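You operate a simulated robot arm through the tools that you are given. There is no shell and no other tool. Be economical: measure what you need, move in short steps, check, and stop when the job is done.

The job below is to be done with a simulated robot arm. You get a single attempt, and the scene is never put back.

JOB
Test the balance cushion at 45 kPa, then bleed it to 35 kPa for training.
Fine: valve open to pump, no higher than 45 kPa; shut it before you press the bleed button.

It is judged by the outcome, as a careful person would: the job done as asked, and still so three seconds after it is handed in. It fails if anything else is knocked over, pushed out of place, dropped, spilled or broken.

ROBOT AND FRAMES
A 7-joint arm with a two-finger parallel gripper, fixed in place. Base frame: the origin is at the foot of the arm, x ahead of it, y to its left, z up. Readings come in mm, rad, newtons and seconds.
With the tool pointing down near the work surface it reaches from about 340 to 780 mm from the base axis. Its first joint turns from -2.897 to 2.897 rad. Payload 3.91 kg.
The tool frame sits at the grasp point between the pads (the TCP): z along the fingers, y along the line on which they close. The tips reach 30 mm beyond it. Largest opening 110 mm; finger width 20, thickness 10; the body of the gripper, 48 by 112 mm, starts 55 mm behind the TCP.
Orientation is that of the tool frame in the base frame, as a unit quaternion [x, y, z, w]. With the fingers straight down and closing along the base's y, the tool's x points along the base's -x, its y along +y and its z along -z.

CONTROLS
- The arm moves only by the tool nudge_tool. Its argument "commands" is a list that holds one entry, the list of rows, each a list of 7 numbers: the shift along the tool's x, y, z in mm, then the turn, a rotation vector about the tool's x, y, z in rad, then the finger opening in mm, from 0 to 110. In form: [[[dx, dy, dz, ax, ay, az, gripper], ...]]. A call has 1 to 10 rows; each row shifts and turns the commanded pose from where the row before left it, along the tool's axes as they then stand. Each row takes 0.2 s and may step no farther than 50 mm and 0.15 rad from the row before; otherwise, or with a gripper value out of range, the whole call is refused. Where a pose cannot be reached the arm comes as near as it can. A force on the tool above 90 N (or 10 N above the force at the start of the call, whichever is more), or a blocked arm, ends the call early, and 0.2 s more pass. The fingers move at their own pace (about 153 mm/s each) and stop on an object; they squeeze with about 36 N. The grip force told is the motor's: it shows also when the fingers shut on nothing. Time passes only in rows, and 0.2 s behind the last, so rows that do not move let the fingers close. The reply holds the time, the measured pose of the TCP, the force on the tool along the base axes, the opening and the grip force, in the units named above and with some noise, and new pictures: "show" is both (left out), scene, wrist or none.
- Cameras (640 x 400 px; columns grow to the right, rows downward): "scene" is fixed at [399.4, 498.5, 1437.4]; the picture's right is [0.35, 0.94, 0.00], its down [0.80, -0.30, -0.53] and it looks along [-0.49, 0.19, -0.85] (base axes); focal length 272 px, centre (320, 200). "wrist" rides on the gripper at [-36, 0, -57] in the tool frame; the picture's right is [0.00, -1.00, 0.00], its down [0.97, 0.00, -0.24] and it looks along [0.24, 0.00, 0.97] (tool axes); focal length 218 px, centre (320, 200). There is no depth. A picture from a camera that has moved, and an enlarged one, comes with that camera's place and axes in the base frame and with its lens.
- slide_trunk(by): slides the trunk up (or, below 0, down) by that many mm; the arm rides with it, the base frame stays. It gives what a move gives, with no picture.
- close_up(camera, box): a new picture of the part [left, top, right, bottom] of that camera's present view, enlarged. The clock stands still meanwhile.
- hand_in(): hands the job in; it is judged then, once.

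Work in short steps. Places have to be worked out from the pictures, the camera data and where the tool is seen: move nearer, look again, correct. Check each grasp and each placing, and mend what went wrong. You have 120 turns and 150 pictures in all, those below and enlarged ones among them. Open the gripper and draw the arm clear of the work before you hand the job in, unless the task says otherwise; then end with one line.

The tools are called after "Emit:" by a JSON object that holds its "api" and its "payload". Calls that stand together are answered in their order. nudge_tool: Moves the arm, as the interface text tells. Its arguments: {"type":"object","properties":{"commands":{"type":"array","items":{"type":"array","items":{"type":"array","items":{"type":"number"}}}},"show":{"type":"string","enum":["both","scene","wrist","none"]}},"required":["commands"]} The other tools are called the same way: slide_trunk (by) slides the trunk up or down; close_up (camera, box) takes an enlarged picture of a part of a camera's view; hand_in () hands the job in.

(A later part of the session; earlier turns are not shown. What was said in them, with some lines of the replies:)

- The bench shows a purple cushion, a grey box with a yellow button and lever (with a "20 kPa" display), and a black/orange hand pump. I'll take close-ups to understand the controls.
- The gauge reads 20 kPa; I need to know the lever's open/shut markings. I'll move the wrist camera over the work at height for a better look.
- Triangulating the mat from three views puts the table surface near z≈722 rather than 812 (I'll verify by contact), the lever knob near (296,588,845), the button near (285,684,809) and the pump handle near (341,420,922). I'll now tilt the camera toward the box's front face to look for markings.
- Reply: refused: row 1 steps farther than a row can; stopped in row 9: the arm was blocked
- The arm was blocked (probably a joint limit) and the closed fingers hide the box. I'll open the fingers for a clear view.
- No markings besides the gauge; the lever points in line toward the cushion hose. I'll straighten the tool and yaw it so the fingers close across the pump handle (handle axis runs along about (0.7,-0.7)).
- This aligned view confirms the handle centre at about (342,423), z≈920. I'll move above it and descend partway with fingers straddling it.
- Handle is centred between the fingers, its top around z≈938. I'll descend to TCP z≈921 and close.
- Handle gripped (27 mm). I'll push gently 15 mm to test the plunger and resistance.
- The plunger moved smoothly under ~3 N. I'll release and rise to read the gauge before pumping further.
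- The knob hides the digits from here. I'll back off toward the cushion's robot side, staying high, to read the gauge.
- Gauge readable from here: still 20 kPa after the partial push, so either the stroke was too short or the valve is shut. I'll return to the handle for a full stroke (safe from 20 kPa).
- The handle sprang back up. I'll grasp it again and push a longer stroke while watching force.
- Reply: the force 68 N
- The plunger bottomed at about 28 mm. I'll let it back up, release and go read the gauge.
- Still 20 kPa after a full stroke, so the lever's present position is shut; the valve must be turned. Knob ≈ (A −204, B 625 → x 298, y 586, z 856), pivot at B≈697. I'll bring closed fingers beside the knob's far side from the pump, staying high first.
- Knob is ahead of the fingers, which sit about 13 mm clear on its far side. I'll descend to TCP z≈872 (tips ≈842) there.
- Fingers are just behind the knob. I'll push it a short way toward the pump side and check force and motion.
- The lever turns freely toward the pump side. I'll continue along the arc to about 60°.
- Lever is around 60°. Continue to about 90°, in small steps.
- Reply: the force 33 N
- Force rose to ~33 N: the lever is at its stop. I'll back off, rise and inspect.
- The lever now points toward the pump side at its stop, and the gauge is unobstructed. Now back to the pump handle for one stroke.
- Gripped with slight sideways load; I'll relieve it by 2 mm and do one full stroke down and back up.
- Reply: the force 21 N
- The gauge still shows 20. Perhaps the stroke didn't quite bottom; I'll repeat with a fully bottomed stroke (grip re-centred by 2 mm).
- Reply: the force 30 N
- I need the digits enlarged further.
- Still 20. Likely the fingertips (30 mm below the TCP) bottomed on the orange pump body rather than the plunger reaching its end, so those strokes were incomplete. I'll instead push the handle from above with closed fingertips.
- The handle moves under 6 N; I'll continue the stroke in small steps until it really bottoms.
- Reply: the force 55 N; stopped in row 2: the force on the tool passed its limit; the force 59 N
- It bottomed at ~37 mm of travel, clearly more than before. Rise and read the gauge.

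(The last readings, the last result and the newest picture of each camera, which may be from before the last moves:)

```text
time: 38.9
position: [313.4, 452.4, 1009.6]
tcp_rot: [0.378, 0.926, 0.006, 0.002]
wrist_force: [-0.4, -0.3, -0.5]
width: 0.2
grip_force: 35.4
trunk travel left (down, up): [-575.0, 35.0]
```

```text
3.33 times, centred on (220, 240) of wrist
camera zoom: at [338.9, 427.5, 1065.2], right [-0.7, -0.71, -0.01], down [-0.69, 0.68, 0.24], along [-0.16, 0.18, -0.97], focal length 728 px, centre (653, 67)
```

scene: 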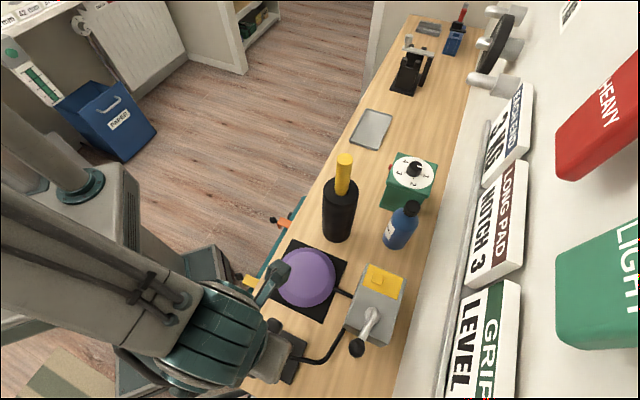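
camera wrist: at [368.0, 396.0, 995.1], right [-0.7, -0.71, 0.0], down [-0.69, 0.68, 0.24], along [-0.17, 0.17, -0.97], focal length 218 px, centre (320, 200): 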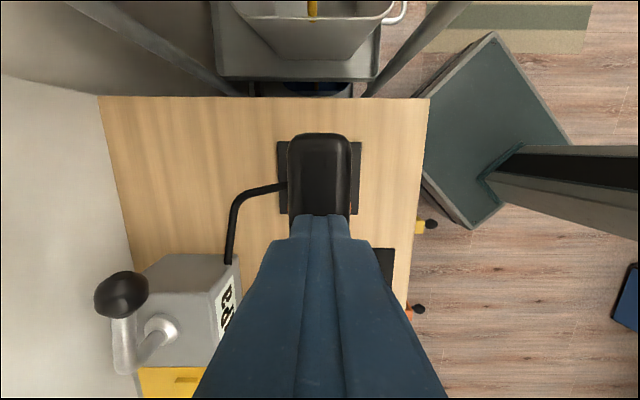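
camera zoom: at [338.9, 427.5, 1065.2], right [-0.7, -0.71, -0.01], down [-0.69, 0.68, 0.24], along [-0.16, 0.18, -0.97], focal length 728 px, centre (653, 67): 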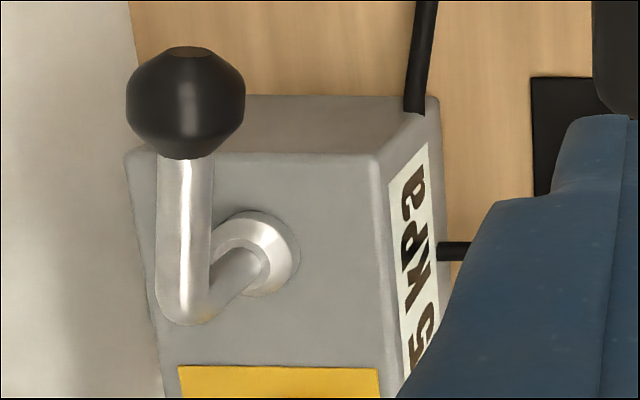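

The last digit now is 5 — the valve is open. I'll shift to see the full number.

Emit:
{"api": "nudge_tool", "payload": {"commands": [[[40, 0, 0, 0, 0, 0, 0], [35, -20, 0, 0, 0, 0, 0]]], "show": "none"}}

Emit:
{"api": "close_up", "payload": {"camera": "wrist", "box": [120, 80, 300, 220]}}

```text
time: 39.5
position: [246.6, 492.2, 1008.0]
tcp_rot: [0.379, 0.925, 0.006, 0.001]
wrist_force: [-0.4, -0.1, -0.1]
width: 0.0
grip_force: 35.7
trunk travel left (down, up): [-575.0, 35.0]
```

```text
2.86 times, centred on (210, 150) of wrist
camera zoom: at [272.3, 465.5, 1064.1], right [-0.7, -0.71, -0.01], down [-0.69, 0.68, 0.24], along [-0.16, 0.18, -0.97], focal length 624 px, centre (634, 343)
```

zoom: 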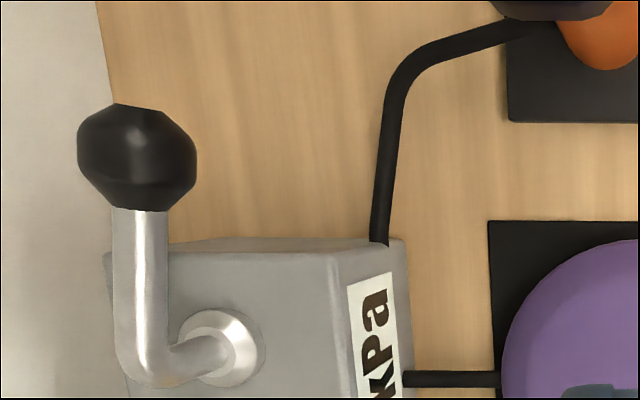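

Emit:
{"api": "close_up", "payload": {"camera": "wrist", "box": [150, 140, 290, 260]}}

```text
3.33 times, centred on (220, 200) of wrist
camera zoom: at [272.3, 465.5, 1064.1], right [-0.7, -0.71, -0.01], down [-0.69, 0.68, 0.24], along [-0.16, 0.18, -0.97], focal length 728 px, centre (653, 200)
```

zoom: 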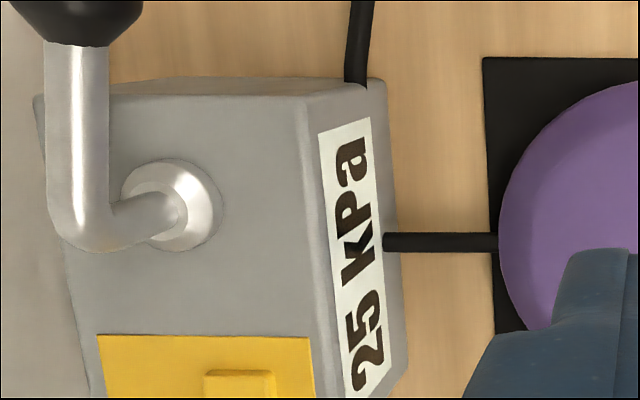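

25 kPa: +5 per full stroke. I need 4 more strokes; I'll do one and re-read.

Emit:
{"api": "nudge_tool", "payload": {"commands": [[[-39, 6, 0, 0, 0, 0, 0], [-39, 6, 0, 0, 0, 0, 0], [-39, 6, 0, 0, 0, 0, 0], [0, 0, 36, 0, 0, 0, 0], [0, 0, 16, 0, 0, 0, 0], [0, 0, 16, 0, 0, 0, 0], [0, 0, 11, 0, 0, 0, 0], [0, 0, 2, 0, 0, 0, 0]]], "show": "none"}}

Emit:
{"api": "nudge_tool", "payload": {"commands": [[[0, 0, -41, 0, 0, 0, 0], [0, 0, -40, 0, 0, 0, 0], [38, -10, 0, 0, 0, 0, 0], [38, -10, 0, 0, 0, 0, 0]]], "show": "none"}}

Emit:
{"api": "close_up", "payload": {"camera": "wrist", "box": [150, 140, 310, 280]}}

```text
time: 41.3
position: [345.1, 421.4, 931.0]
tcp_rot: [0.379, 0.925, 0.009, 0.002]
wrist_force: [-2.1, -3.2, 28.5]
width: 0.0
grip_force: 35.5
trunk travel left (down, up): [-575.0, 35.0]
```

```text
time: 42.3
position: [275.2, 461.9, 1008.6]
tcp_rot: [0.379, 0.926, 0.005, 0.001]
wrist_force: [-0.5, -0.2, 0.1]
width: 0.0
grip_force: 36.2
trunk travel left (down, up): [-575.0, 35.0]
```

```text
2.86 times, centred on (230, 210) of wrist
camera zoom: at [300.9, 435.0, 1064.8], right [-0.7, -0.71, -0.01], down [-0.69, 0.68, 0.24], along [-0.16, 0.18, -0.97], focal length 624 px, centre (577, 171)
```

zoom: 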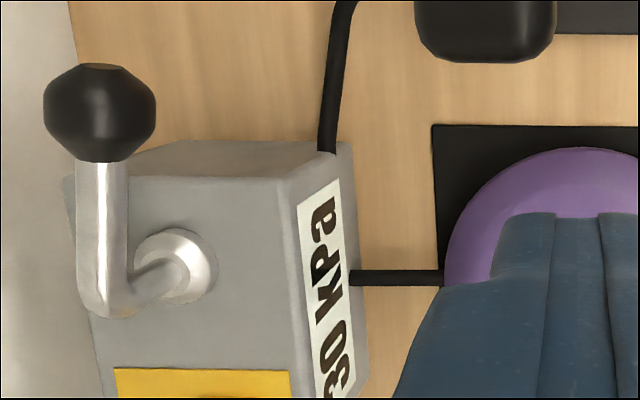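

30 kPa. Third stroke, then read.

Emit:
{"api": "nudge_tool", "payload": {"commands": [[[-38, 10, 0, 0, 0, 0, 0], [-38, 10, 0, 0, 0, 0, 0], [0, 0, 36, 0, 0, 0, 0], [0, 0, 16, 0, 0, 0, 0], [0, 0, 16, 0, 0, 0, 0], [0, 0, 11, 0, 0, 0, 0], [0, 0, 2, 0, 0, 0, 0]]], "show": "none"}}

Emit:
{"api": "nudge_tool", "payload": {"commands": [[[0, 0, -41, 0, 0, 0, 0], [0, 0, -40, 0, 0, 0, 0], [38, -10, 0, 0, 0, 0, 0], [38, -10, 0, 0, 0, 0, 0]]], "show": "none"}}

Emit:
{"api": "close_up", "payload": {"camera": "wrist", "box": [150, 140, 310, 280]}}

```text
time: 43.9
position: [345.5, 421.8, 929.1]
tcp_rot: [0.379, 0.925, 0.009, 0.002]
wrist_force: [2.3, 0.3, 25.3]
width: 0.3
grip_force: 36.0
trunk travel left (down, up): [-575.0, 35.0]
```

```text
time: 44.9
position: [276.0, 462.1, 1008.2]
tcp_rot: [0.379, 0.925, 0.006, 0.0]
wrist_force: [-0.2, 0.2, -0.3]
width: 0.2
grip_force: 35.9
trunk travel left (down, up): [-575.0, 35.0]
```

```text
2.86 times, centred on (230, 210) of wrist
camera zoom: at [300.4, 435.6, 1064.6], right [-0.7, -0.71, -0.01], down [-0.69, 0.68, 0.24], along [-0.17, 0.18, -0.97], focal length 624 px, centre (577, 171)
```

zoom: 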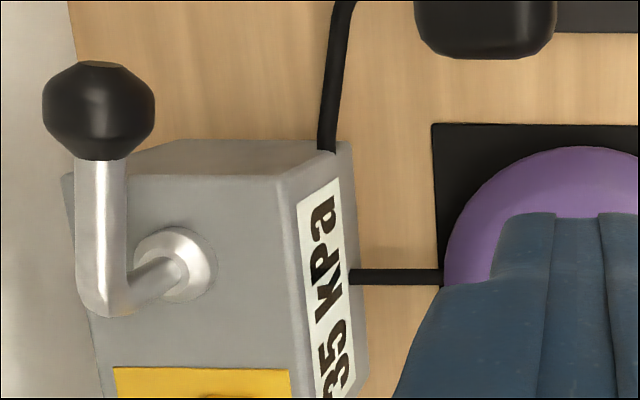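

35 kPa. Fourth stroke to reach 40.

Emit:
{"api": "nudge_tool", "payload": {"commands": [[[-38, 10, 0, 0, 0, 0, 0], [-38, 10, 0, 0, 0, 0, 0], [0, 0, 36, 0, 0, 0, 0], [0, 0, 16, 0, 0, 0, 0], [0, 0, 16, 0, 0, 0, 0], [0, 0, 11, 0, 0, 0, 0], [0, 0, 2, 0, 0, 0, 0]]], "show": "none"}}

Emit:
{"api": "nudge_tool", "payload": {"commands": [[[0, 0, -41, 0, 0, 0, 0], [0, 0, -40, 0, 0, 0, 0], [38, -10, 0, 0, 0, 0, 0], [38, -10, 0, 0, 0, 0, 0]]], "show": "none"}}

Emit:
{"api": "close_up", "payload": {"camera": "wrist", "box": [150, 140, 310, 280]}}

```text
time: 46.5
position: [345.5, 421.8, 929.9]
tcp_rot: [0.38, 0.925, 0.008, 0.001]
wrist_force: [2.7, -4.2, 26.8]
width: 0.0
grip_force: 35.9
trunk travel left (down, up): [-575.0, 35.0]
```

```text
time: 47.5
position: [274.6, 462.3, 1008.7]
tcp_rot: [0.378, 0.926, 0.005, 0.001]
wrist_force: [-0.1, 0.0, 1.0]
width: 0.2
grip_force: 35.9
trunk travel left (down, up): [-575.0, 35.0]
```

```text
2.86 times, centred on (230, 210) of wrist
camera zoom: at [300.7, 436.4, 1065.2], right [-0.7, -0.71, -0.01], down [-0.69, 0.68, 0.24], along [-0.17, 0.18, -0.97], focal length 624 px, centre (577, 171)
```

zoom: 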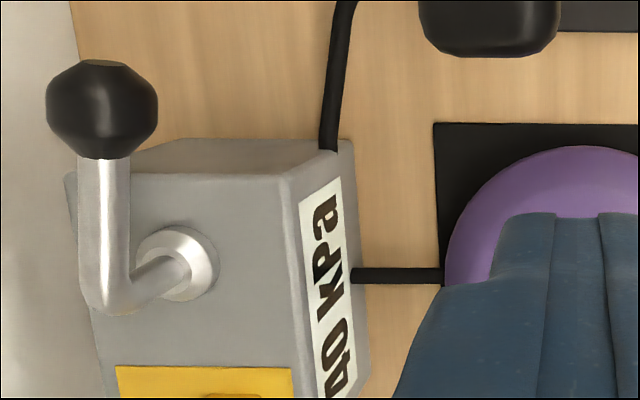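

40 kPa. One last stroke to reach 45.

Emit:
{"api": "nudge_tool", "payload": {"commands": [[[-38, 10, 0, 0, 0, 0, 0], [-38, 10, 0, 0, 0, 0, 0], [0, 0, 36, 0, 0, 0, 0], [0, 0, 16, 0, 0, 0, 0], [0, 0, 16, 0, 0, 0, 0], [0, 0, 11, 0, 0, 0, 0], [0, 0, 2, 0, 0, 0, 0]]], "show": "none"}}

Emit:
{"api": "nudge_tool", "payload": {"commands": [[[0, 0, -41, 0, 0, 0, 0], [0, 0, -40, 0, 0, 0, 0], [38, -10, 0, 0, 0, 0, 0], [38, -10, 0, 0, 0, 0, 0]]], "show": "none"}}

Emit:
{"api": "close_up", "payload": {"camera": "wrist", "box": [150, 140, 310, 280]}}

```text
time: 49.1
position: [343.8, 422.6, 930.5]
tcp_rot: [0.379, 0.925, 0.008, 0.001]
wrist_force: [-0.7, -0.5, 28.7]
width: 0.0
grip_force: 36.3
trunk travel left (down, up): [-575.0, 35.0]
```

```text
time: 50.1
position: [274.1, 460.8, 1007.8]
tcp_rot: [0.38, 0.925, 0.005, 0.001]
wrist_force: [0.4, 0.1, 0.7]
width: 0.0
grip_force: 36.0
trunk travel left (down, up): [-575.0, 35.0]
```

```text
2.86 times, centred on (230, 210) of wrist
camera zoom: at [300.7, 435.1, 1064.3], right [-0.7, -0.71, -0.01], down [-0.69, 0.68, 0.24], along [-0.17, 0.18, -0.97], focal length 624 px, centre (577, 171)
```

zoom: 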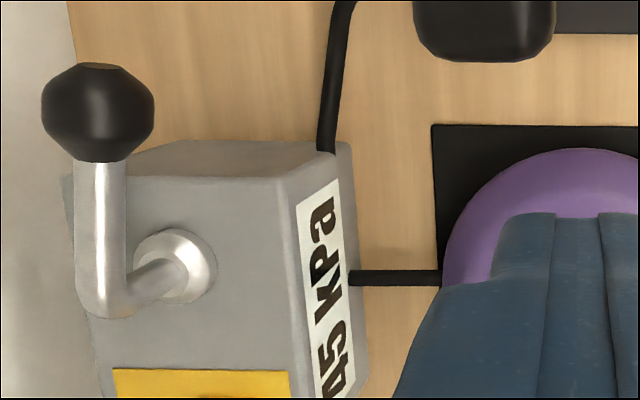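

45 kPa reached. Now shut the valve: I'll sweep the lever back using the outer finger of a half-open gripper as a hook. First move above the knob (≈A −128, B 690) and verify.

Emit:
{"api": "nudge_tool", "payload": {"commands": [[[-10, 30, 0, 0, 0, 0, 60], [0, 46, 0, 0, 0, 0, 60], [0, 46, 0, 0, 0, 0, 60], [0, 46, 0, 0, 0, 0, 60], [0, 0, 25, 0, 0, 0, 60], [0, 0, 25, 0, 0, 0, 60]]], "show": "both"}}

```text
time: 51.5
position: [401.6, 574.0, 958.9]
tcp_rot: [0.38, 0.925, 0.005, -0.001]
wrist_force: [-0.4, -0.3, -0.7]
width: 60.1
grip_force: 0.1
trunk travel left (down, up): [-575.0, 35.0]
camera wrist: at [427.5, 548.1, 1015.8], right [-0.7, -0.71, -0.01], down [-0.69, 0.68, 0.24], along [-0.17, 0.18, -0.97], focal length 218 px, centre (320, 200)
```

scene: 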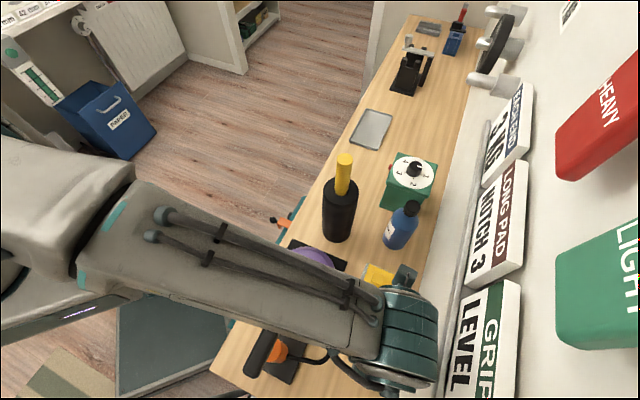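
wrist: 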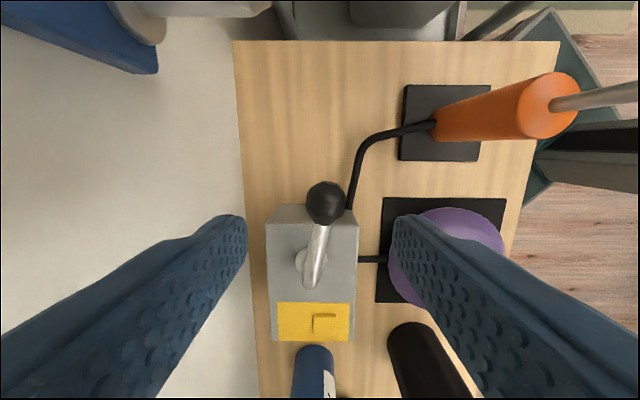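

Knob confirmed at about (A −128, B 686), between the open fingers. Descend to z≈870 straddling it.

Emit:
{"api": "nudge_tool", "payload": {"commands": [[[0, 0, 30, 0, 0, 0, 60], [0, 0, 30, 0, 0, 0, 60], [0, 0, 29, 0, 0, 0, 60]]], "show": "wrist"}}

```text
time: 52.3
position: [401.7, 575.0, 870.5]
tcp_rot: [0.379, 0.925, 0.005, 0.002]
wrist_force: [0.0, 0.6, 0.4]
width: 60.1
grip_force: 0.0
trunk travel left (down, up): [-575.0, 35.0]
camera wrist: at [427.3, 549.0, 927.1], right [-0.7, -0.71, -0.01], down [-0.69, 0.68, 0.24], along [-0.16, 0.18, -0.97], focal length 218 px, centre (320, 200)
```

wrist: 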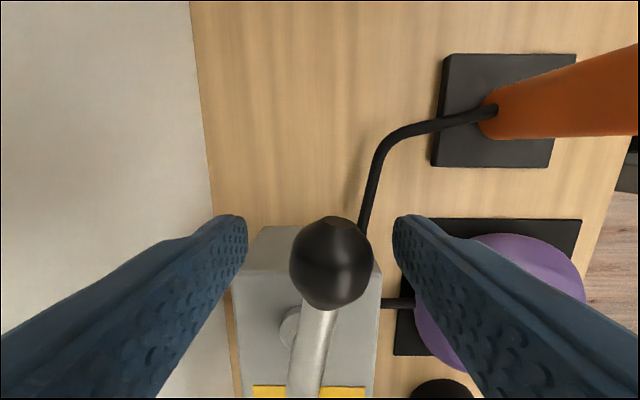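

Straddling well. Sweep −B with the outer finger toward ~45° and check.

Emit:
{"api": "nudge_tool", "payload": {"commands": [[[0, -12, 0, 0, 0, 0, 60], [0, -11, 0, 0, 0, 0, 60], [1, -10, 0, 0, 0, 0, 60], [1, -10, 0, 0, 0, 0, 60], [2, -10, 0, 0, 0, 0, 60], [2, -9, 0, 0, 0, 0, 60]]], "show": "wrist"}}

```text
time: 53.7
position: [353.8, 534.2, 871.0]
tcp_rot: [0.38, 0.925, 0.006, 0.001]
wrist_force: [0.5, 0.6, -0.8]
width: 60.1
grip_force: 0.1
trunk travel left (down, up): [-575.0, 35.0]
camera wrist: at [380.0, 508.6, 926.2], right [-0.7, -0.71, -0.01], down [-0.69, 0.68, 0.24], along [-0.16, 0.18, -0.97], focal length 218 px, centre (320, 200)
```

wrist: 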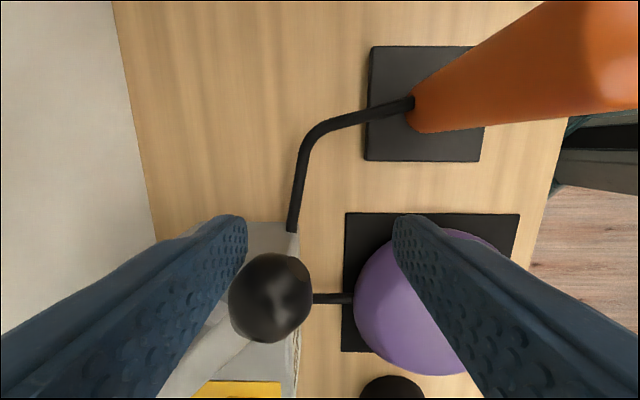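

Following well at ~45°. Continue the arc to the front position.

Emit:
{"api": "nudge_tool", "payload": {"commands": [[[6, -8, 0, 0, 0, 0, 60], [7, -8, 0, 0, 0, 0, 60], [8, -6, 0, 0, 0, 0, 60], [9, -6, 0, 0, 0, 0, 60], [9, -5, 0, 0, 0, 0, 60], [10, -4, 0, 0, 0, 0, 60]]], "show": "wrist"}}

```text
time: 55.1
position: [292.4, 543.1, 869.6]
tcp_rot: [0.38, 0.925, 0.005, 0.001]
wrist_force: [0.1, 0.3, -0.5]
width: 59.9
grip_force: 0.1
trunk travel left (down, up): [-575.0, 35.0]
camera wrist: at [318.6, 516.5, 926.7], right [-0.7, -0.71, -0.01], down [-0.69, 0.68, 0.24], along [-0.17, 0.18, -0.97], focal length 218 px, centre (320, 200)
```

wrist: 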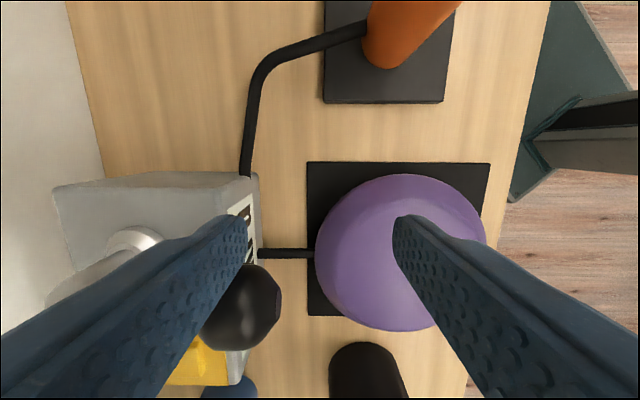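

Knob is about 4 mm short of its original place. Push a little more until it meets its stop.

Emit:
{"api": "nudge_tool", "payload": {"commands": [[[3, 0, 0, 0, 0, 0, 60], [3, 0, 0, 0, 0, 0, 60]]], "show": "none"}}

Emit:
{"api": "nudge_tool", "payload": {"commands": [[[3, 0, 0, 0, 0, 0, 60], [2, 0, 0, 0, 0, 0, 60]]], "show": "wrist"}}

```text
time: 55.7
position: [290.7, 545.1, 868.7]
tcp_rot: [0.382, 0.924, 0.006, 0.001]
wrist_force: [4.7, -8.1, 0.7]
width: 58.8
grip_force: 0.0
trunk travel left (down, up): [-575.0, 35.0]
```

```text
time: 56.3
position: [291.3, 546.0, 870.1]
tcp_rot: [0.382, 0.924, 0.005, 0.002]
wrist_force: [19.4, -27.1, 1.9]
width: 57.6
grip_force: 0.0
trunk travel left (down, up): [-575.0, 35.0]
camera wrist: at [316.3, 520.0, 926.7], right [-0.71, -0.71, -0.01], down [-0.69, 0.68, 0.24], along [-0.16, 0.18, -0.97], focal length 218 px, centre (320, 200)
```

wrist: 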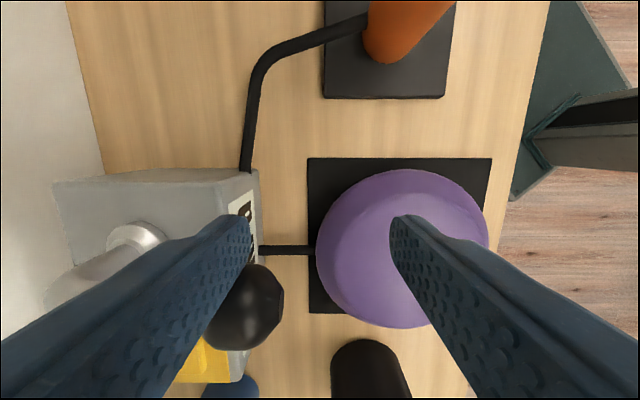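

At its stop (~33 N). Back off, rise and check lever and gauge.

Emit:
{"api": "nudge_tool", "payload": {"commands": [[[-16, 0, 0, 0, 0, 0, 60], [0, 0, -45, 0, 0, 0, 60], [0, 0, -45, 0, 0, 0, 60], [0, 0, -45, 0, 0, 0, 60], [0, 0, -45, 0, 0, 0, 60], [0, -30, -33, 0, 0, 0, 110], [30, -35, 0, 0, 0, 0, 110], [0, -35, 0, 0, 0, 0, 110]]], "show": "both"}}

Emit:
{"api": "close_up", "payload": {"camera": "wrist", "box": [140, 80, 380, 230]}}

```text
time: 58.1
position: [205.0, 486.0, 1083.0]
tcp_rot: [0.379, 0.925, 0.006, 0.001]
wrist_force: [0.7, 0.2, 1.1]
width: 110.0
grip_force: 0.0
trunk travel left (down, up): [-575.0, 35.0]
camera wrist: at [229.0, 460.5, 1139.0], right [-0.7, -0.71, -0.01], down [-0.69, 0.68, 0.24], along [-0.16, 0.18, -0.97], focal length 218 px, centre (320, 200)
```

scene: 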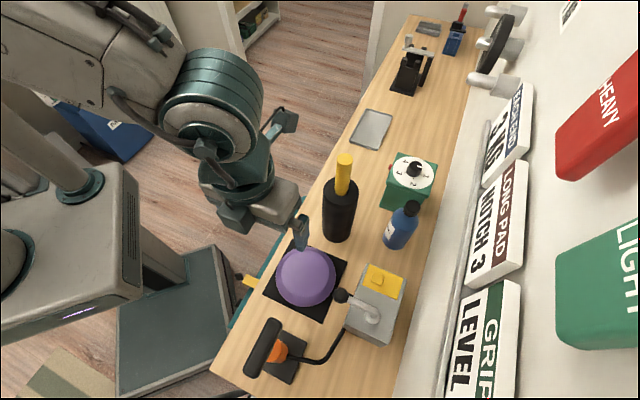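
wrist: 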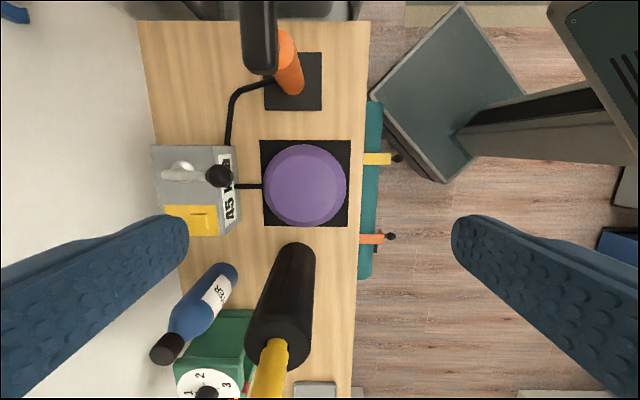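

```text
2.67 times, centred on (260, 155) of wrist
camera zoom: at [229.0, 460.5, 1139.0], right [-0.7, -0.71, -0.01], down [-0.69, 0.68, 0.24], along [-0.16, 0.18, -0.97], focal length 582 px, centre (480, 320)
```

zoom: 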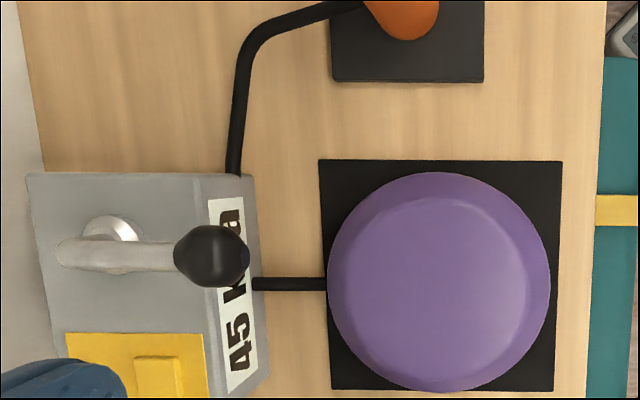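

Lever is back at its original (shut) position and the gauge holds 45 kPa. Now go above the bleed button (≈A −278, B 682) with closed fingers.

Emit:
{"api": "nudge_tool", "payload": {"commands": [[[0, 39, 0, 0, 0, 0, 0], [0, 39, 0, 0, 0, 0, 0], [0, 39, 0, 0, 0, 0, 0], [0, 38, 0, 0, 0, 0, 0], [0, 38, 0, 0, 0, 0, 0], [40, 0, 0, 0, 0, 0, 0], [39, 0, 0, 0, 0, 0, 0], [0, 0, 45, 0, 0, 0, 0], [0, 0, 45, 0, 0, 0, 0], [0, 0, 40, 0, 0, 0, 0]]], "show": "both"}}

```text
time: 60.3
position: [284.5, 680.6, 953.4]
tcp_rot: [0.379, 0.925, 0.005, 0.001]
wrist_force: [0.6, 0.4, 0.5]
width: 0.0
grip_force: 36.1
trunk travel left (down, up): [-575.0, 35.0]
camera wrist: at [310.4, 655.2, 1010.5], right [-0.7, -0.71, -0.01], down [-0.69, 0.68, 0.24], along [-0.16, 0.18, -0.97], focal length 218 px, centre (320, 200)
```

scene: 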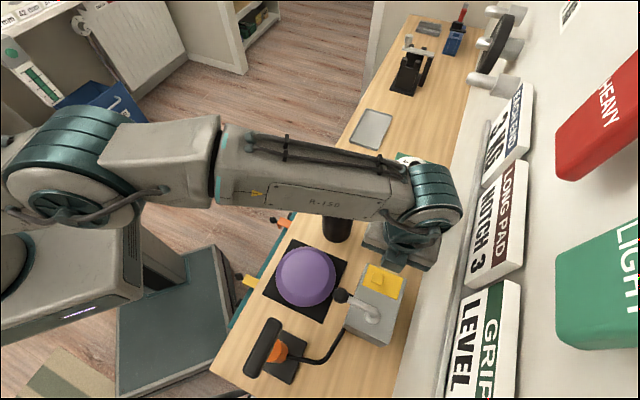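
wrist: 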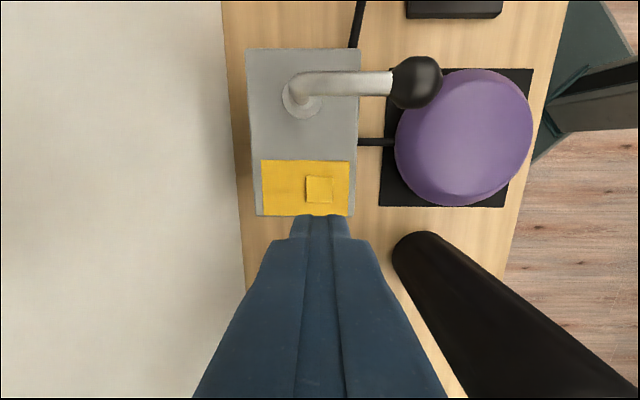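

Fingertips are aligned over the button (2 mm shift needed). I'll descend to just above it, then approach in small steps.

Emit:
{"api": "nudge_tool", "payload": {"commands": [[[1, 0, 30, 0, 0, 0, 0], [1, 0, 30, 0, 0, 0, 0], [0, 0, 25, 0, 0, 0, 0]]], "show": "wrist"}}

```text
time: 61.1
position: [282.9, 683.4, 869.4]
tcp_rot: [0.38, 0.925, 0.004, 0.001]
wrist_force: [-0.1, -0.1, -0.1]
width: 0.0
grip_force: 35.9
trunk travel left (down, up): [-575.0, 35.0]
camera wrist: at [308.9, 657.3, 925.0], right [-0.7, -0.71, -0.01], down [-0.69, 0.68, 0.24], along [-0.17, 0.18, -0.97], focal length 218 px, centre (320, 200)
```

wrist: 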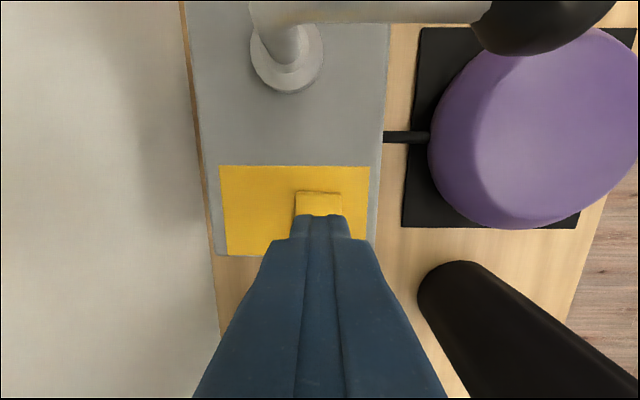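

Slight correction back 3 mm, then lower in small steps, watching force.

Emit:
{"api": "nudge_tool", "payload": {"commands": [[[-3, 0, 6, 0, 0, 0, 0], [0, 0, 6, 0, 0, 0, 0]]], "show": "none"}}

Emit:
{"api": "nudge_tool", "payload": {"commands": [[[0, 0, 3, 0, 0, 0, 0]]], "show": "none"}}

```text
time: 61.7
position: [285.8, 681.6, 857.0]
tcp_rot: [0.379, 0.925, 0.005, 0.001]
wrist_force: [0.8, 0.3, -0.3]
width: 0.1
grip_force: 36.3
trunk travel left (down, up): [-575.0, 35.0]
```

```text
time: 62.1
position: [284.6, 680.9, 853.9]
tcp_rot: [0.38, 0.925, 0.005, 0.002]
wrist_force: [-0.4, -0.4, -0.2]
width: 0.0
grip_force: 36.4
trunk travel left (down, up): [-575.0, 35.0]
```

No contact yet (tips ≈824). I'll dip and retract in the same call so a press stays brief.

Emit:
{"api": "nudge_tool", "payload": {"commands": [[[0, 0, 3, 0, 0, 0, 0]]], "show": "none"}}

```text
time: 62.5
position: [286.7, 680.8, 851.0]
tcp_rot: [0.379, 0.925, 0.006, 0.001]
wrist_force: [0.6, -0.1, -0.4]
width: 0.1
grip_force: 35.8
trunk travel left (down, up): [-575.0, 35.0]
```

Emit:
{"api": "close_up", "payload": {"camera": "wrist", "box": [220, 140, 420, 265]}}

Emit:
{"api": "nudge_tool", "payload": {"commands": [[[0, 0, 2, 0, 0, 0, 0]]], "show": "none"}}

```text
3.20 times, centred on (320, 202) of wrist
camera zoom: at [311.3, 655.3, 907.7], right [-0.7, -0.71, -0.01], down [-0.69, 0.68, 0.24], along [-0.17, 0.18, -0.97], focal length 698 px, centre (320, 192)
```

zoom: 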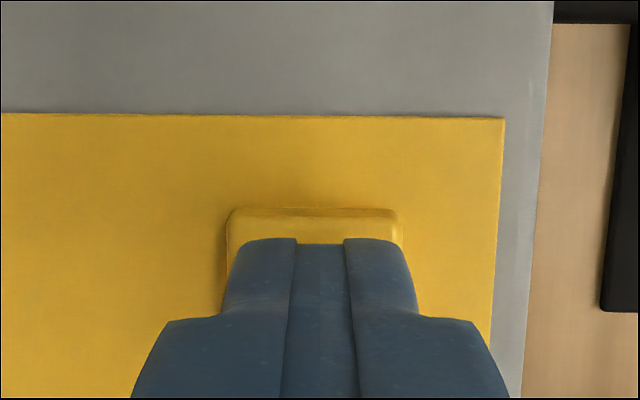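

```text
time: 62.9
position: [284.7, 680.8, 850.0]
tcp_rot: [0.38, 0.925, 0.005, 0.001]
wrist_force: [0.1, 0.7, 0.1]
width: 0.0
grip_force: 36.0
trunk travel left (down, up): [-575.0, 35.0]
```

Tips are well centred on the button and very near. Step 2 mm more.

Emit:
{"api": "nudge_tool", "payload": {"commands": [[[0, 0, 2, 0, 0, 0, 0]]], "show": "none"}}

```text
time: 63.3
position: [285.2, 681.9, 846.4]
tcp_rot: [0.38, 0.925, 0.005, 0.001]
wrist_force: [-0.9, -0.4, -0.4]
width: 0.0
grip_force: 36.2
trunk travel left (down, up): [-575.0, 35.0]
```

Emit:
{"api": "nudge_tool", "payload": {"commands": [[[0, 0, 2, 0, 0, 0, 0]]], "show": "none"}}

```text
time: 63.7
position: [286.4, 681.7, 845.5]
tcp_rot: [0.38, 0.925, 0.006, 0.001]
wrist_force: [-0.1, -0.6, 0.3]
width: 0.0
grip_force: 35.9
trunk travel left (down, up): [-575.0, 35.0]
```

Emit:
{"api": "nudge_tool", "payload": {"commands": [[[0, 0, 2, 0, 0, 0, 0]]], "show": "none"}}

```text
time: 64.1
position: [285.5, 681.3, 843.1]
tcp_rot: [0.379, 0.925, 0.005, 0.002]
wrist_force: [0.2, 0.2, 0.0]
width: 0.3
grip_force: 35.6
trunk travel left (down, up): [-575.0, 35.0]
```

Still no contact (tips ≈813). Continue.

Emit:
{"api": "nudge_tool", "payload": {"commands": [[[0, 0, 2, 0, 0, 0, 0]]], "show": "none"}}

```text
time: 64.5
position: [286.5, 681.0, 840.7]
tcp_rot: [0.379, 0.925, 0.005, 0.002]
wrist_force: [-0.5, -0.2, 1.1]
width: 0.2
grip_force: 35.6
trunk travel left (down, up): [-575.0, 35.0]
```

Possibly first contact (1.1 N). Now a brief press 3 mm deeper and retract.

Emit:
{"api": "nudge_tool", "payload": {"commands": [[[0, 0, 3, 0, 0, 0, 0]]], "show": "none"}}

```text
time: 64.9
position: [285.2, 680.4, 837.6]
tcp_rot: [0.38, 0.925, 0.007, 0.002]
wrist_force: [-0.1, 0.9, 1.9]
width: 0.0
grip_force: 36.2
trunk travel left (down, up): [-575.0, 35.0]
```

Button yields softly. Retract and read the gauge before pressing more.

Emit:
{"api": "nudge_tool", "payload": {"commands": [[[0, 0, -40, 0, 0, 0, 0], [0, 0, -45, 0, 0, 0, 0], [0, 0, -45, 0, 0, 0, 0], [0, 0, -45, 0, 0, 0, 0], [0, 0, -40, 0, 0, 0, 0], [-40, -28, 0, 0, 0, 0, 0], [-39, -30, 0, 0, 0, 0, 0], [0, -45, 0, 0, 0, 0, 0], [0, -45, 0, 0, 0, 0, 0], [0, -45, 0, 0, 0, 0, 0]]], "show": "none"}}

Emit:
{"api": "close_up", "payload": {"camera": "wrist", "box": [140, 80, 380, 230]}}

```text
time: 67.1
position: [201.9, 486.0, 1050.4]
tcp_rot: [0.38, 0.925, 0.006, 0.001]
wrist_force: [-0.4, -0.7, 0.0]
width: 0.0
grip_force: 36.5
trunk travel left (down, up): [-575.0, 35.0]
```

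```text
2.67 times, centred on (260, 155) of wrist
camera zoom: at [228.2, 459.7, 1107.0], right [-0.7, -0.71, -0.01], down [-0.69, 0.68, 0.24], along [-0.16, 0.18, -0.97], focal length 582 px, centre (480, 320)
```

zoom: 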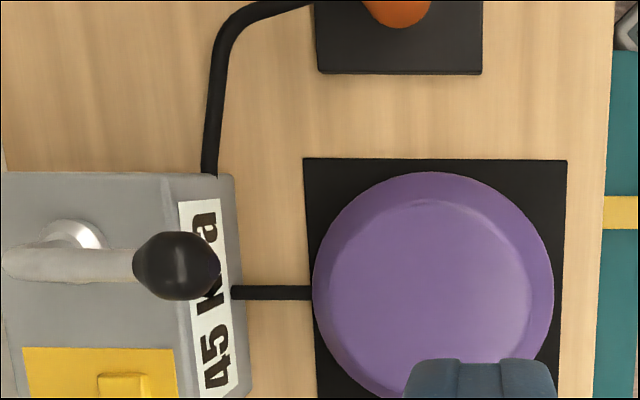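

Still 45. Return and press a bit deeper.

Emit:
{"api": "nudge_tool", "payload": {"commands": [[[0, 45, 0, 0, 0, 0, 0], [0, 45, 0, 0, 0, 0, 0], [0, 45, 0, 0, 0, 0, 0], [39, 30, 0, 0, 0, 0, 0], [40, 28, 0, 0, 0, 0, 0], [0, 0, 40, 0, 0, 0, 0], [0, 0, 45, 0, 0, 0, 0], [0, 0, 45, 0, 0, 0, 0], [0, 0, 45, 0, 0, 0, 0], [0, 0, 36, 0, 0, 0, 0]]], "show": "none"}}

Emit:
{"api": "nudge_tool", "payload": {"commands": [[[0, 0, 6, 0, 0, 0, 0]]], "show": "none"}}

```text
time: 69.3
position: [286.3, 682.2, 842.4]
tcp_rot: [0.379, 0.925, 0.005, 0.001]
wrist_force: [0.2, 0.6, -0.2]
width: 0.2
grip_force: 35.7
trunk travel left (down, up): [-575.0, 35.0]
```

```text
time: 69.7
position: [286.3, 680.8, 837.1]
tcp_rot: [0.38, 0.925, 0.006, 0.001]
wrist_force: [-1.1, -1.8, 3.0]
width: 0.0
grip_force: 36.0
trunk travel left (down, up): [-575.0, 35.0]
```

Now a short firm press: 3 mm deeper, then straight back up, and read.

Emit:
{"api": "nudge_tool", "payload": {"commands": [[[0, 0, 3, 0, 0, 0, 0], [0, 0, -43, 0, 0, 0, 0], [0, 0, -45, 0, 0, 0, 0], [0, 0, -45, 0, 0, 0, 0], [0, 0, -45, 0, 0, 0, 0], [-40, -28, -39, 0, 0, 0, 0]]], "show": "none"}}

```text
refused: row 6 steps farther than a row can; nothing moved
```

Emit:
{"api": "nudge_tool", "payload": {"commands": [[[0, 0, 3, 0, 0, 0, 0], [0, 0, -43, 0, 0, 0, 0], [0, 0, -45, 0, 0, 0, 0], [0, 0, -45, 0, 0, 0, 0], [0, 0, -45, 0, 0, 0, 0], [0, 0, -42, 0, 0, 0, 0], [-40, -28, 0, 0, 0, 0, 0], [-39, -30, 0, 0, 0, 0, 0], [0, -45, 0, 0, 0, 0, 0], [0, -45, 0, 0, 0, 0, 0]]], "show": "none"}}

Emit:
{"api": "nudge_tool", "payload": {"commands": [[[0, -45, 0, 0, 0, 0, 0]]], "show": "none"}}

Emit:
{"api": "close_up", "payload": {"camera": "wrist", "box": [140, 80, 380, 230]}}

```text
time: 71.9
position: [235.2, 517.4, 1052.2]
tcp_rot: [0.378, 0.926, 0.007, 0.0]
wrist_force: [0.1, 0.0, 0.2]
width: 0.0
grip_force: 35.9
trunk travel left (down, up): [-575.0, 35.0]
```

```text
time: 72.3
position: [203.1, 485.6, 1051.3]
tcp_rot: [0.379, 0.925, 0.006, 0.001]
wrist_force: [0.9, -0.9, -0.2]
width: 0.0
grip_force: 35.8
trunk travel left (down, up): [-575.0, 35.0]
```

```text
2.67 times, centred on (260, 155) of wrist
camera zoom: at [228.9, 458.8, 1107.4], right [-0.7, -0.71, -0.01], down [-0.69, 0.68, 0.24], along [-0.16, 0.18, -0.97], focal length 582 px, centre (480, 320)
```

zoom: 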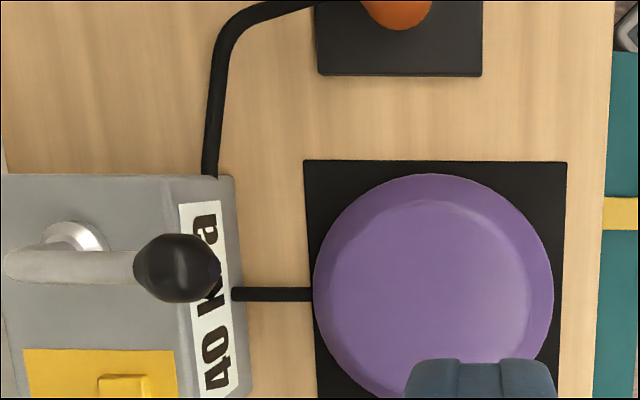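

40 kPa: one press bleeds 5. Repeat the identical press once.

Emit:
{"api": "nudge_tool", "payload": {"commands": [[[0, 45, 0, 0, 0, 0, 0], [0, 45, 0, 0, 0, 0, 0], [0, 45, 0, 0, 0, 0, 0], [39, 30, 0, 0, 0, 0, 0], [40, 28, 0, 0, 0, 0, 0], [0, 0, 42, 0, 0, 0, 0], [0, 0, 45, 0, 0, 0, 0], [0, 0, 45, 0, 0, 0, 0], [0, 0, 45, 0, 0, 0, 0], [0, 0, 36, 0, 0, 0, 0]]], "show": "none"}}

Emit:
{"api": "nudge_tool", "payload": {"commands": [[[0, 0, 4, 0, 0, 0, 0]]], "show": "none"}}

Emit:
{"api": "nudge_tool", "payload": {"commands": [[[0, 0, 3, 0, 0, 0, 0], [0, 0, -43, 0, 0, 0, 0], [0, 0, -45, 0, 0, 0, 0], [0, 0, -45, 0, 0, 0, 0], [0, 0, -45, 0, 0, 0, 0], [0, 0, -42, 0, 0, 0, 0], [-40, -28, 0, 0, 0, 0, 0], [-39, -30, 0, 0, 0, 0, 0], [0, -45, 0, 0, 0, 0, 0], [0, -45, 0, 0, 0, 0, 0]]], "show": "none"}}

Emit:
{"api": "nudge_tool", "payload": {"commands": [[[0, -45, 0, 0, 0, 0, 110], [0, 0, 0, 0, 0, 0, 110]]], "show": "scene"}}

Emit:
{"api": "close_up", "payload": {"camera": "wrist", "box": [140, 80, 380, 230]}}

```text
time: 74.5
position: [286.6, 679.7, 840.3]
tcp_rot: [0.38, 0.925, 0.007, 0.001]
wrist_force: [0.2, 0.3, 0.7]
width: 0.0
grip_force: 35.4
trunk travel left (down, up): [-575.0, 35.0]
```

```text
time: 74.9
position: [286.3, 681.4, 836.2]
tcp_rot: [0.379, 0.925, 0.007, 0.001]
wrist_force: [1.1, 0.2, 5.9]
width: 0.0
grip_force: 35.9
trunk travel left (down, up): [-575.0, 35.0]
```

```text
time: 77.1
position: [233.9, 518.6, 1052.6]
tcp_rot: [0.378, 0.926, 0.007, 0.0]
wrist_force: [0.3, 0.1, -0.3]
width: 0.0
grip_force: 36.4
trunk travel left (down, up): [-575.0, 35.0]
```

```text
time: 77.7
position: [204.6, 485.8, 1051.9]
tcp_rot: [0.379, 0.925, 0.006, 0.001]
wrist_force: [0.6, 0.2, 0.4]
width: 110.0
grip_force: 0.1
trunk travel left (down, up): [-575.0, 35.0]
```

scene: 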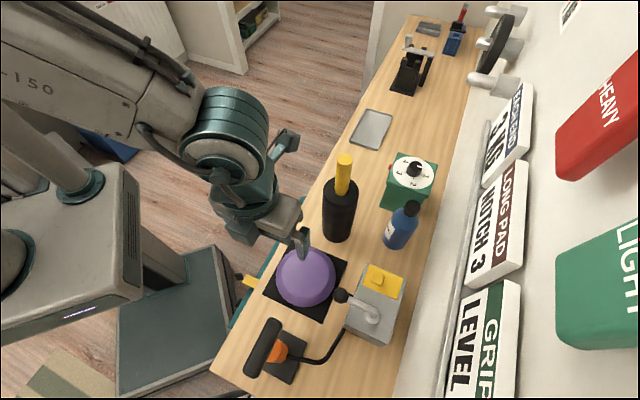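

```text
2.67 times, centred on (260, 155) of wrist
camera zoom: at [230.9, 460.2, 1107.3], right [-0.7, -0.71, -0.01], down [-0.69, 0.68, 0.24], along [-0.16, 0.18, -0.97], focal length 582 px, centre (480, 320)
```

zoom: 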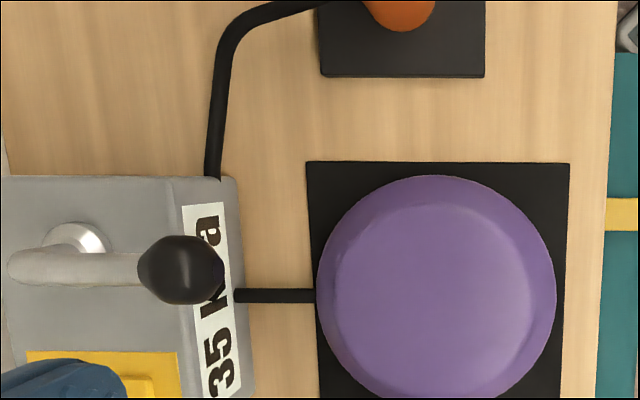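

The gauge reads 35 kPa with the lever at the shut stop, and nothing else looks disturbed. I'll draw the arm back and up, clear of the work, and confirm the reading holds.

Emit:
{"api": "nudge_tool", "payload": {"commands": [[[0, -40, -20, 0, 0, 0, 110], [0, -40, -20, 0, 0, 0, 110], [0, -20, 0, 0, 0, 0, 110], [0, 0, 0, 0, 0, 0, 110], [0, 0, 0, 0, 0, 0, 110], [0, 0, 0, 0, 0, 0, 110], [0, 0, 0, 0, 0, 0, 110]]], "show": "wrist"}}

Emit:
{"api": "close_up", "payload": {"camera": "wrist", "box": [80, 80, 280, 230]}}

```text
time: 79.3
position: [134.6, 414.6, 1089.0]
tcp_rot: [0.379, 0.925, 0.005, 0.001]
wrist_force: [0.5, -0.1, -0.2]
width: 110.1
grip_force: 0.1
trunk travel left (down, up): [-575.0, 35.0]
camera wrist: at [160.3, 388.6, 1145.9], right [-0.7, -0.71, -0.01], down [-0.69, 0.68, 0.24], along [-0.17, 0.18, -0.97], focal length 218 px, centre (320, 200)
```

wrist: 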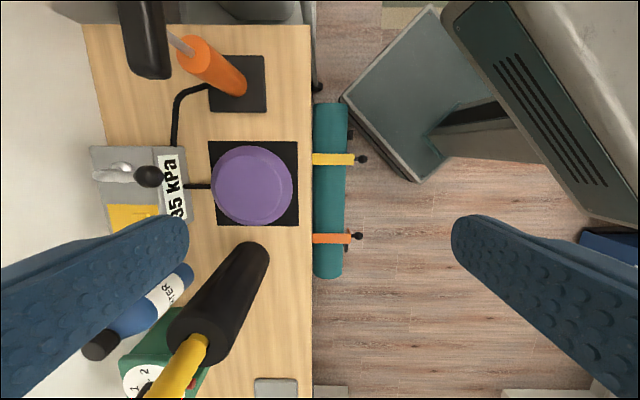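

```text
2.67 times, centred on (180, 155) of wrist
camera zoom: at [160.3, 388.6, 1145.9], right [-0.7, -0.71, -0.01], down [-0.69, 0.68, 0.24], along [-0.17, 0.18, -0.97], focal length 582 px, centre (693, 320)
```

zoom: 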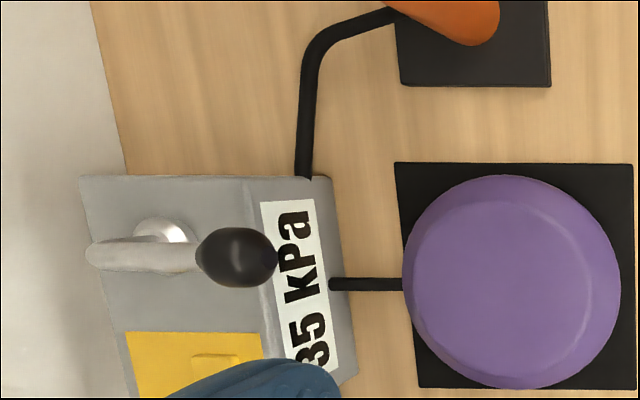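

The gauge holds at 35 kPa, the lever is shut, the gripper is open and the arm is clear. Handing in.

Emit:
{"api": "hand_in", "payload": {}}

```text
The job is handed in.
```

The cushion was pumped to 45 kPa with the valve open, never higher. I then shut the valve and bled it to 35 kPa with the button, and the reading was holding when I handed the job in.
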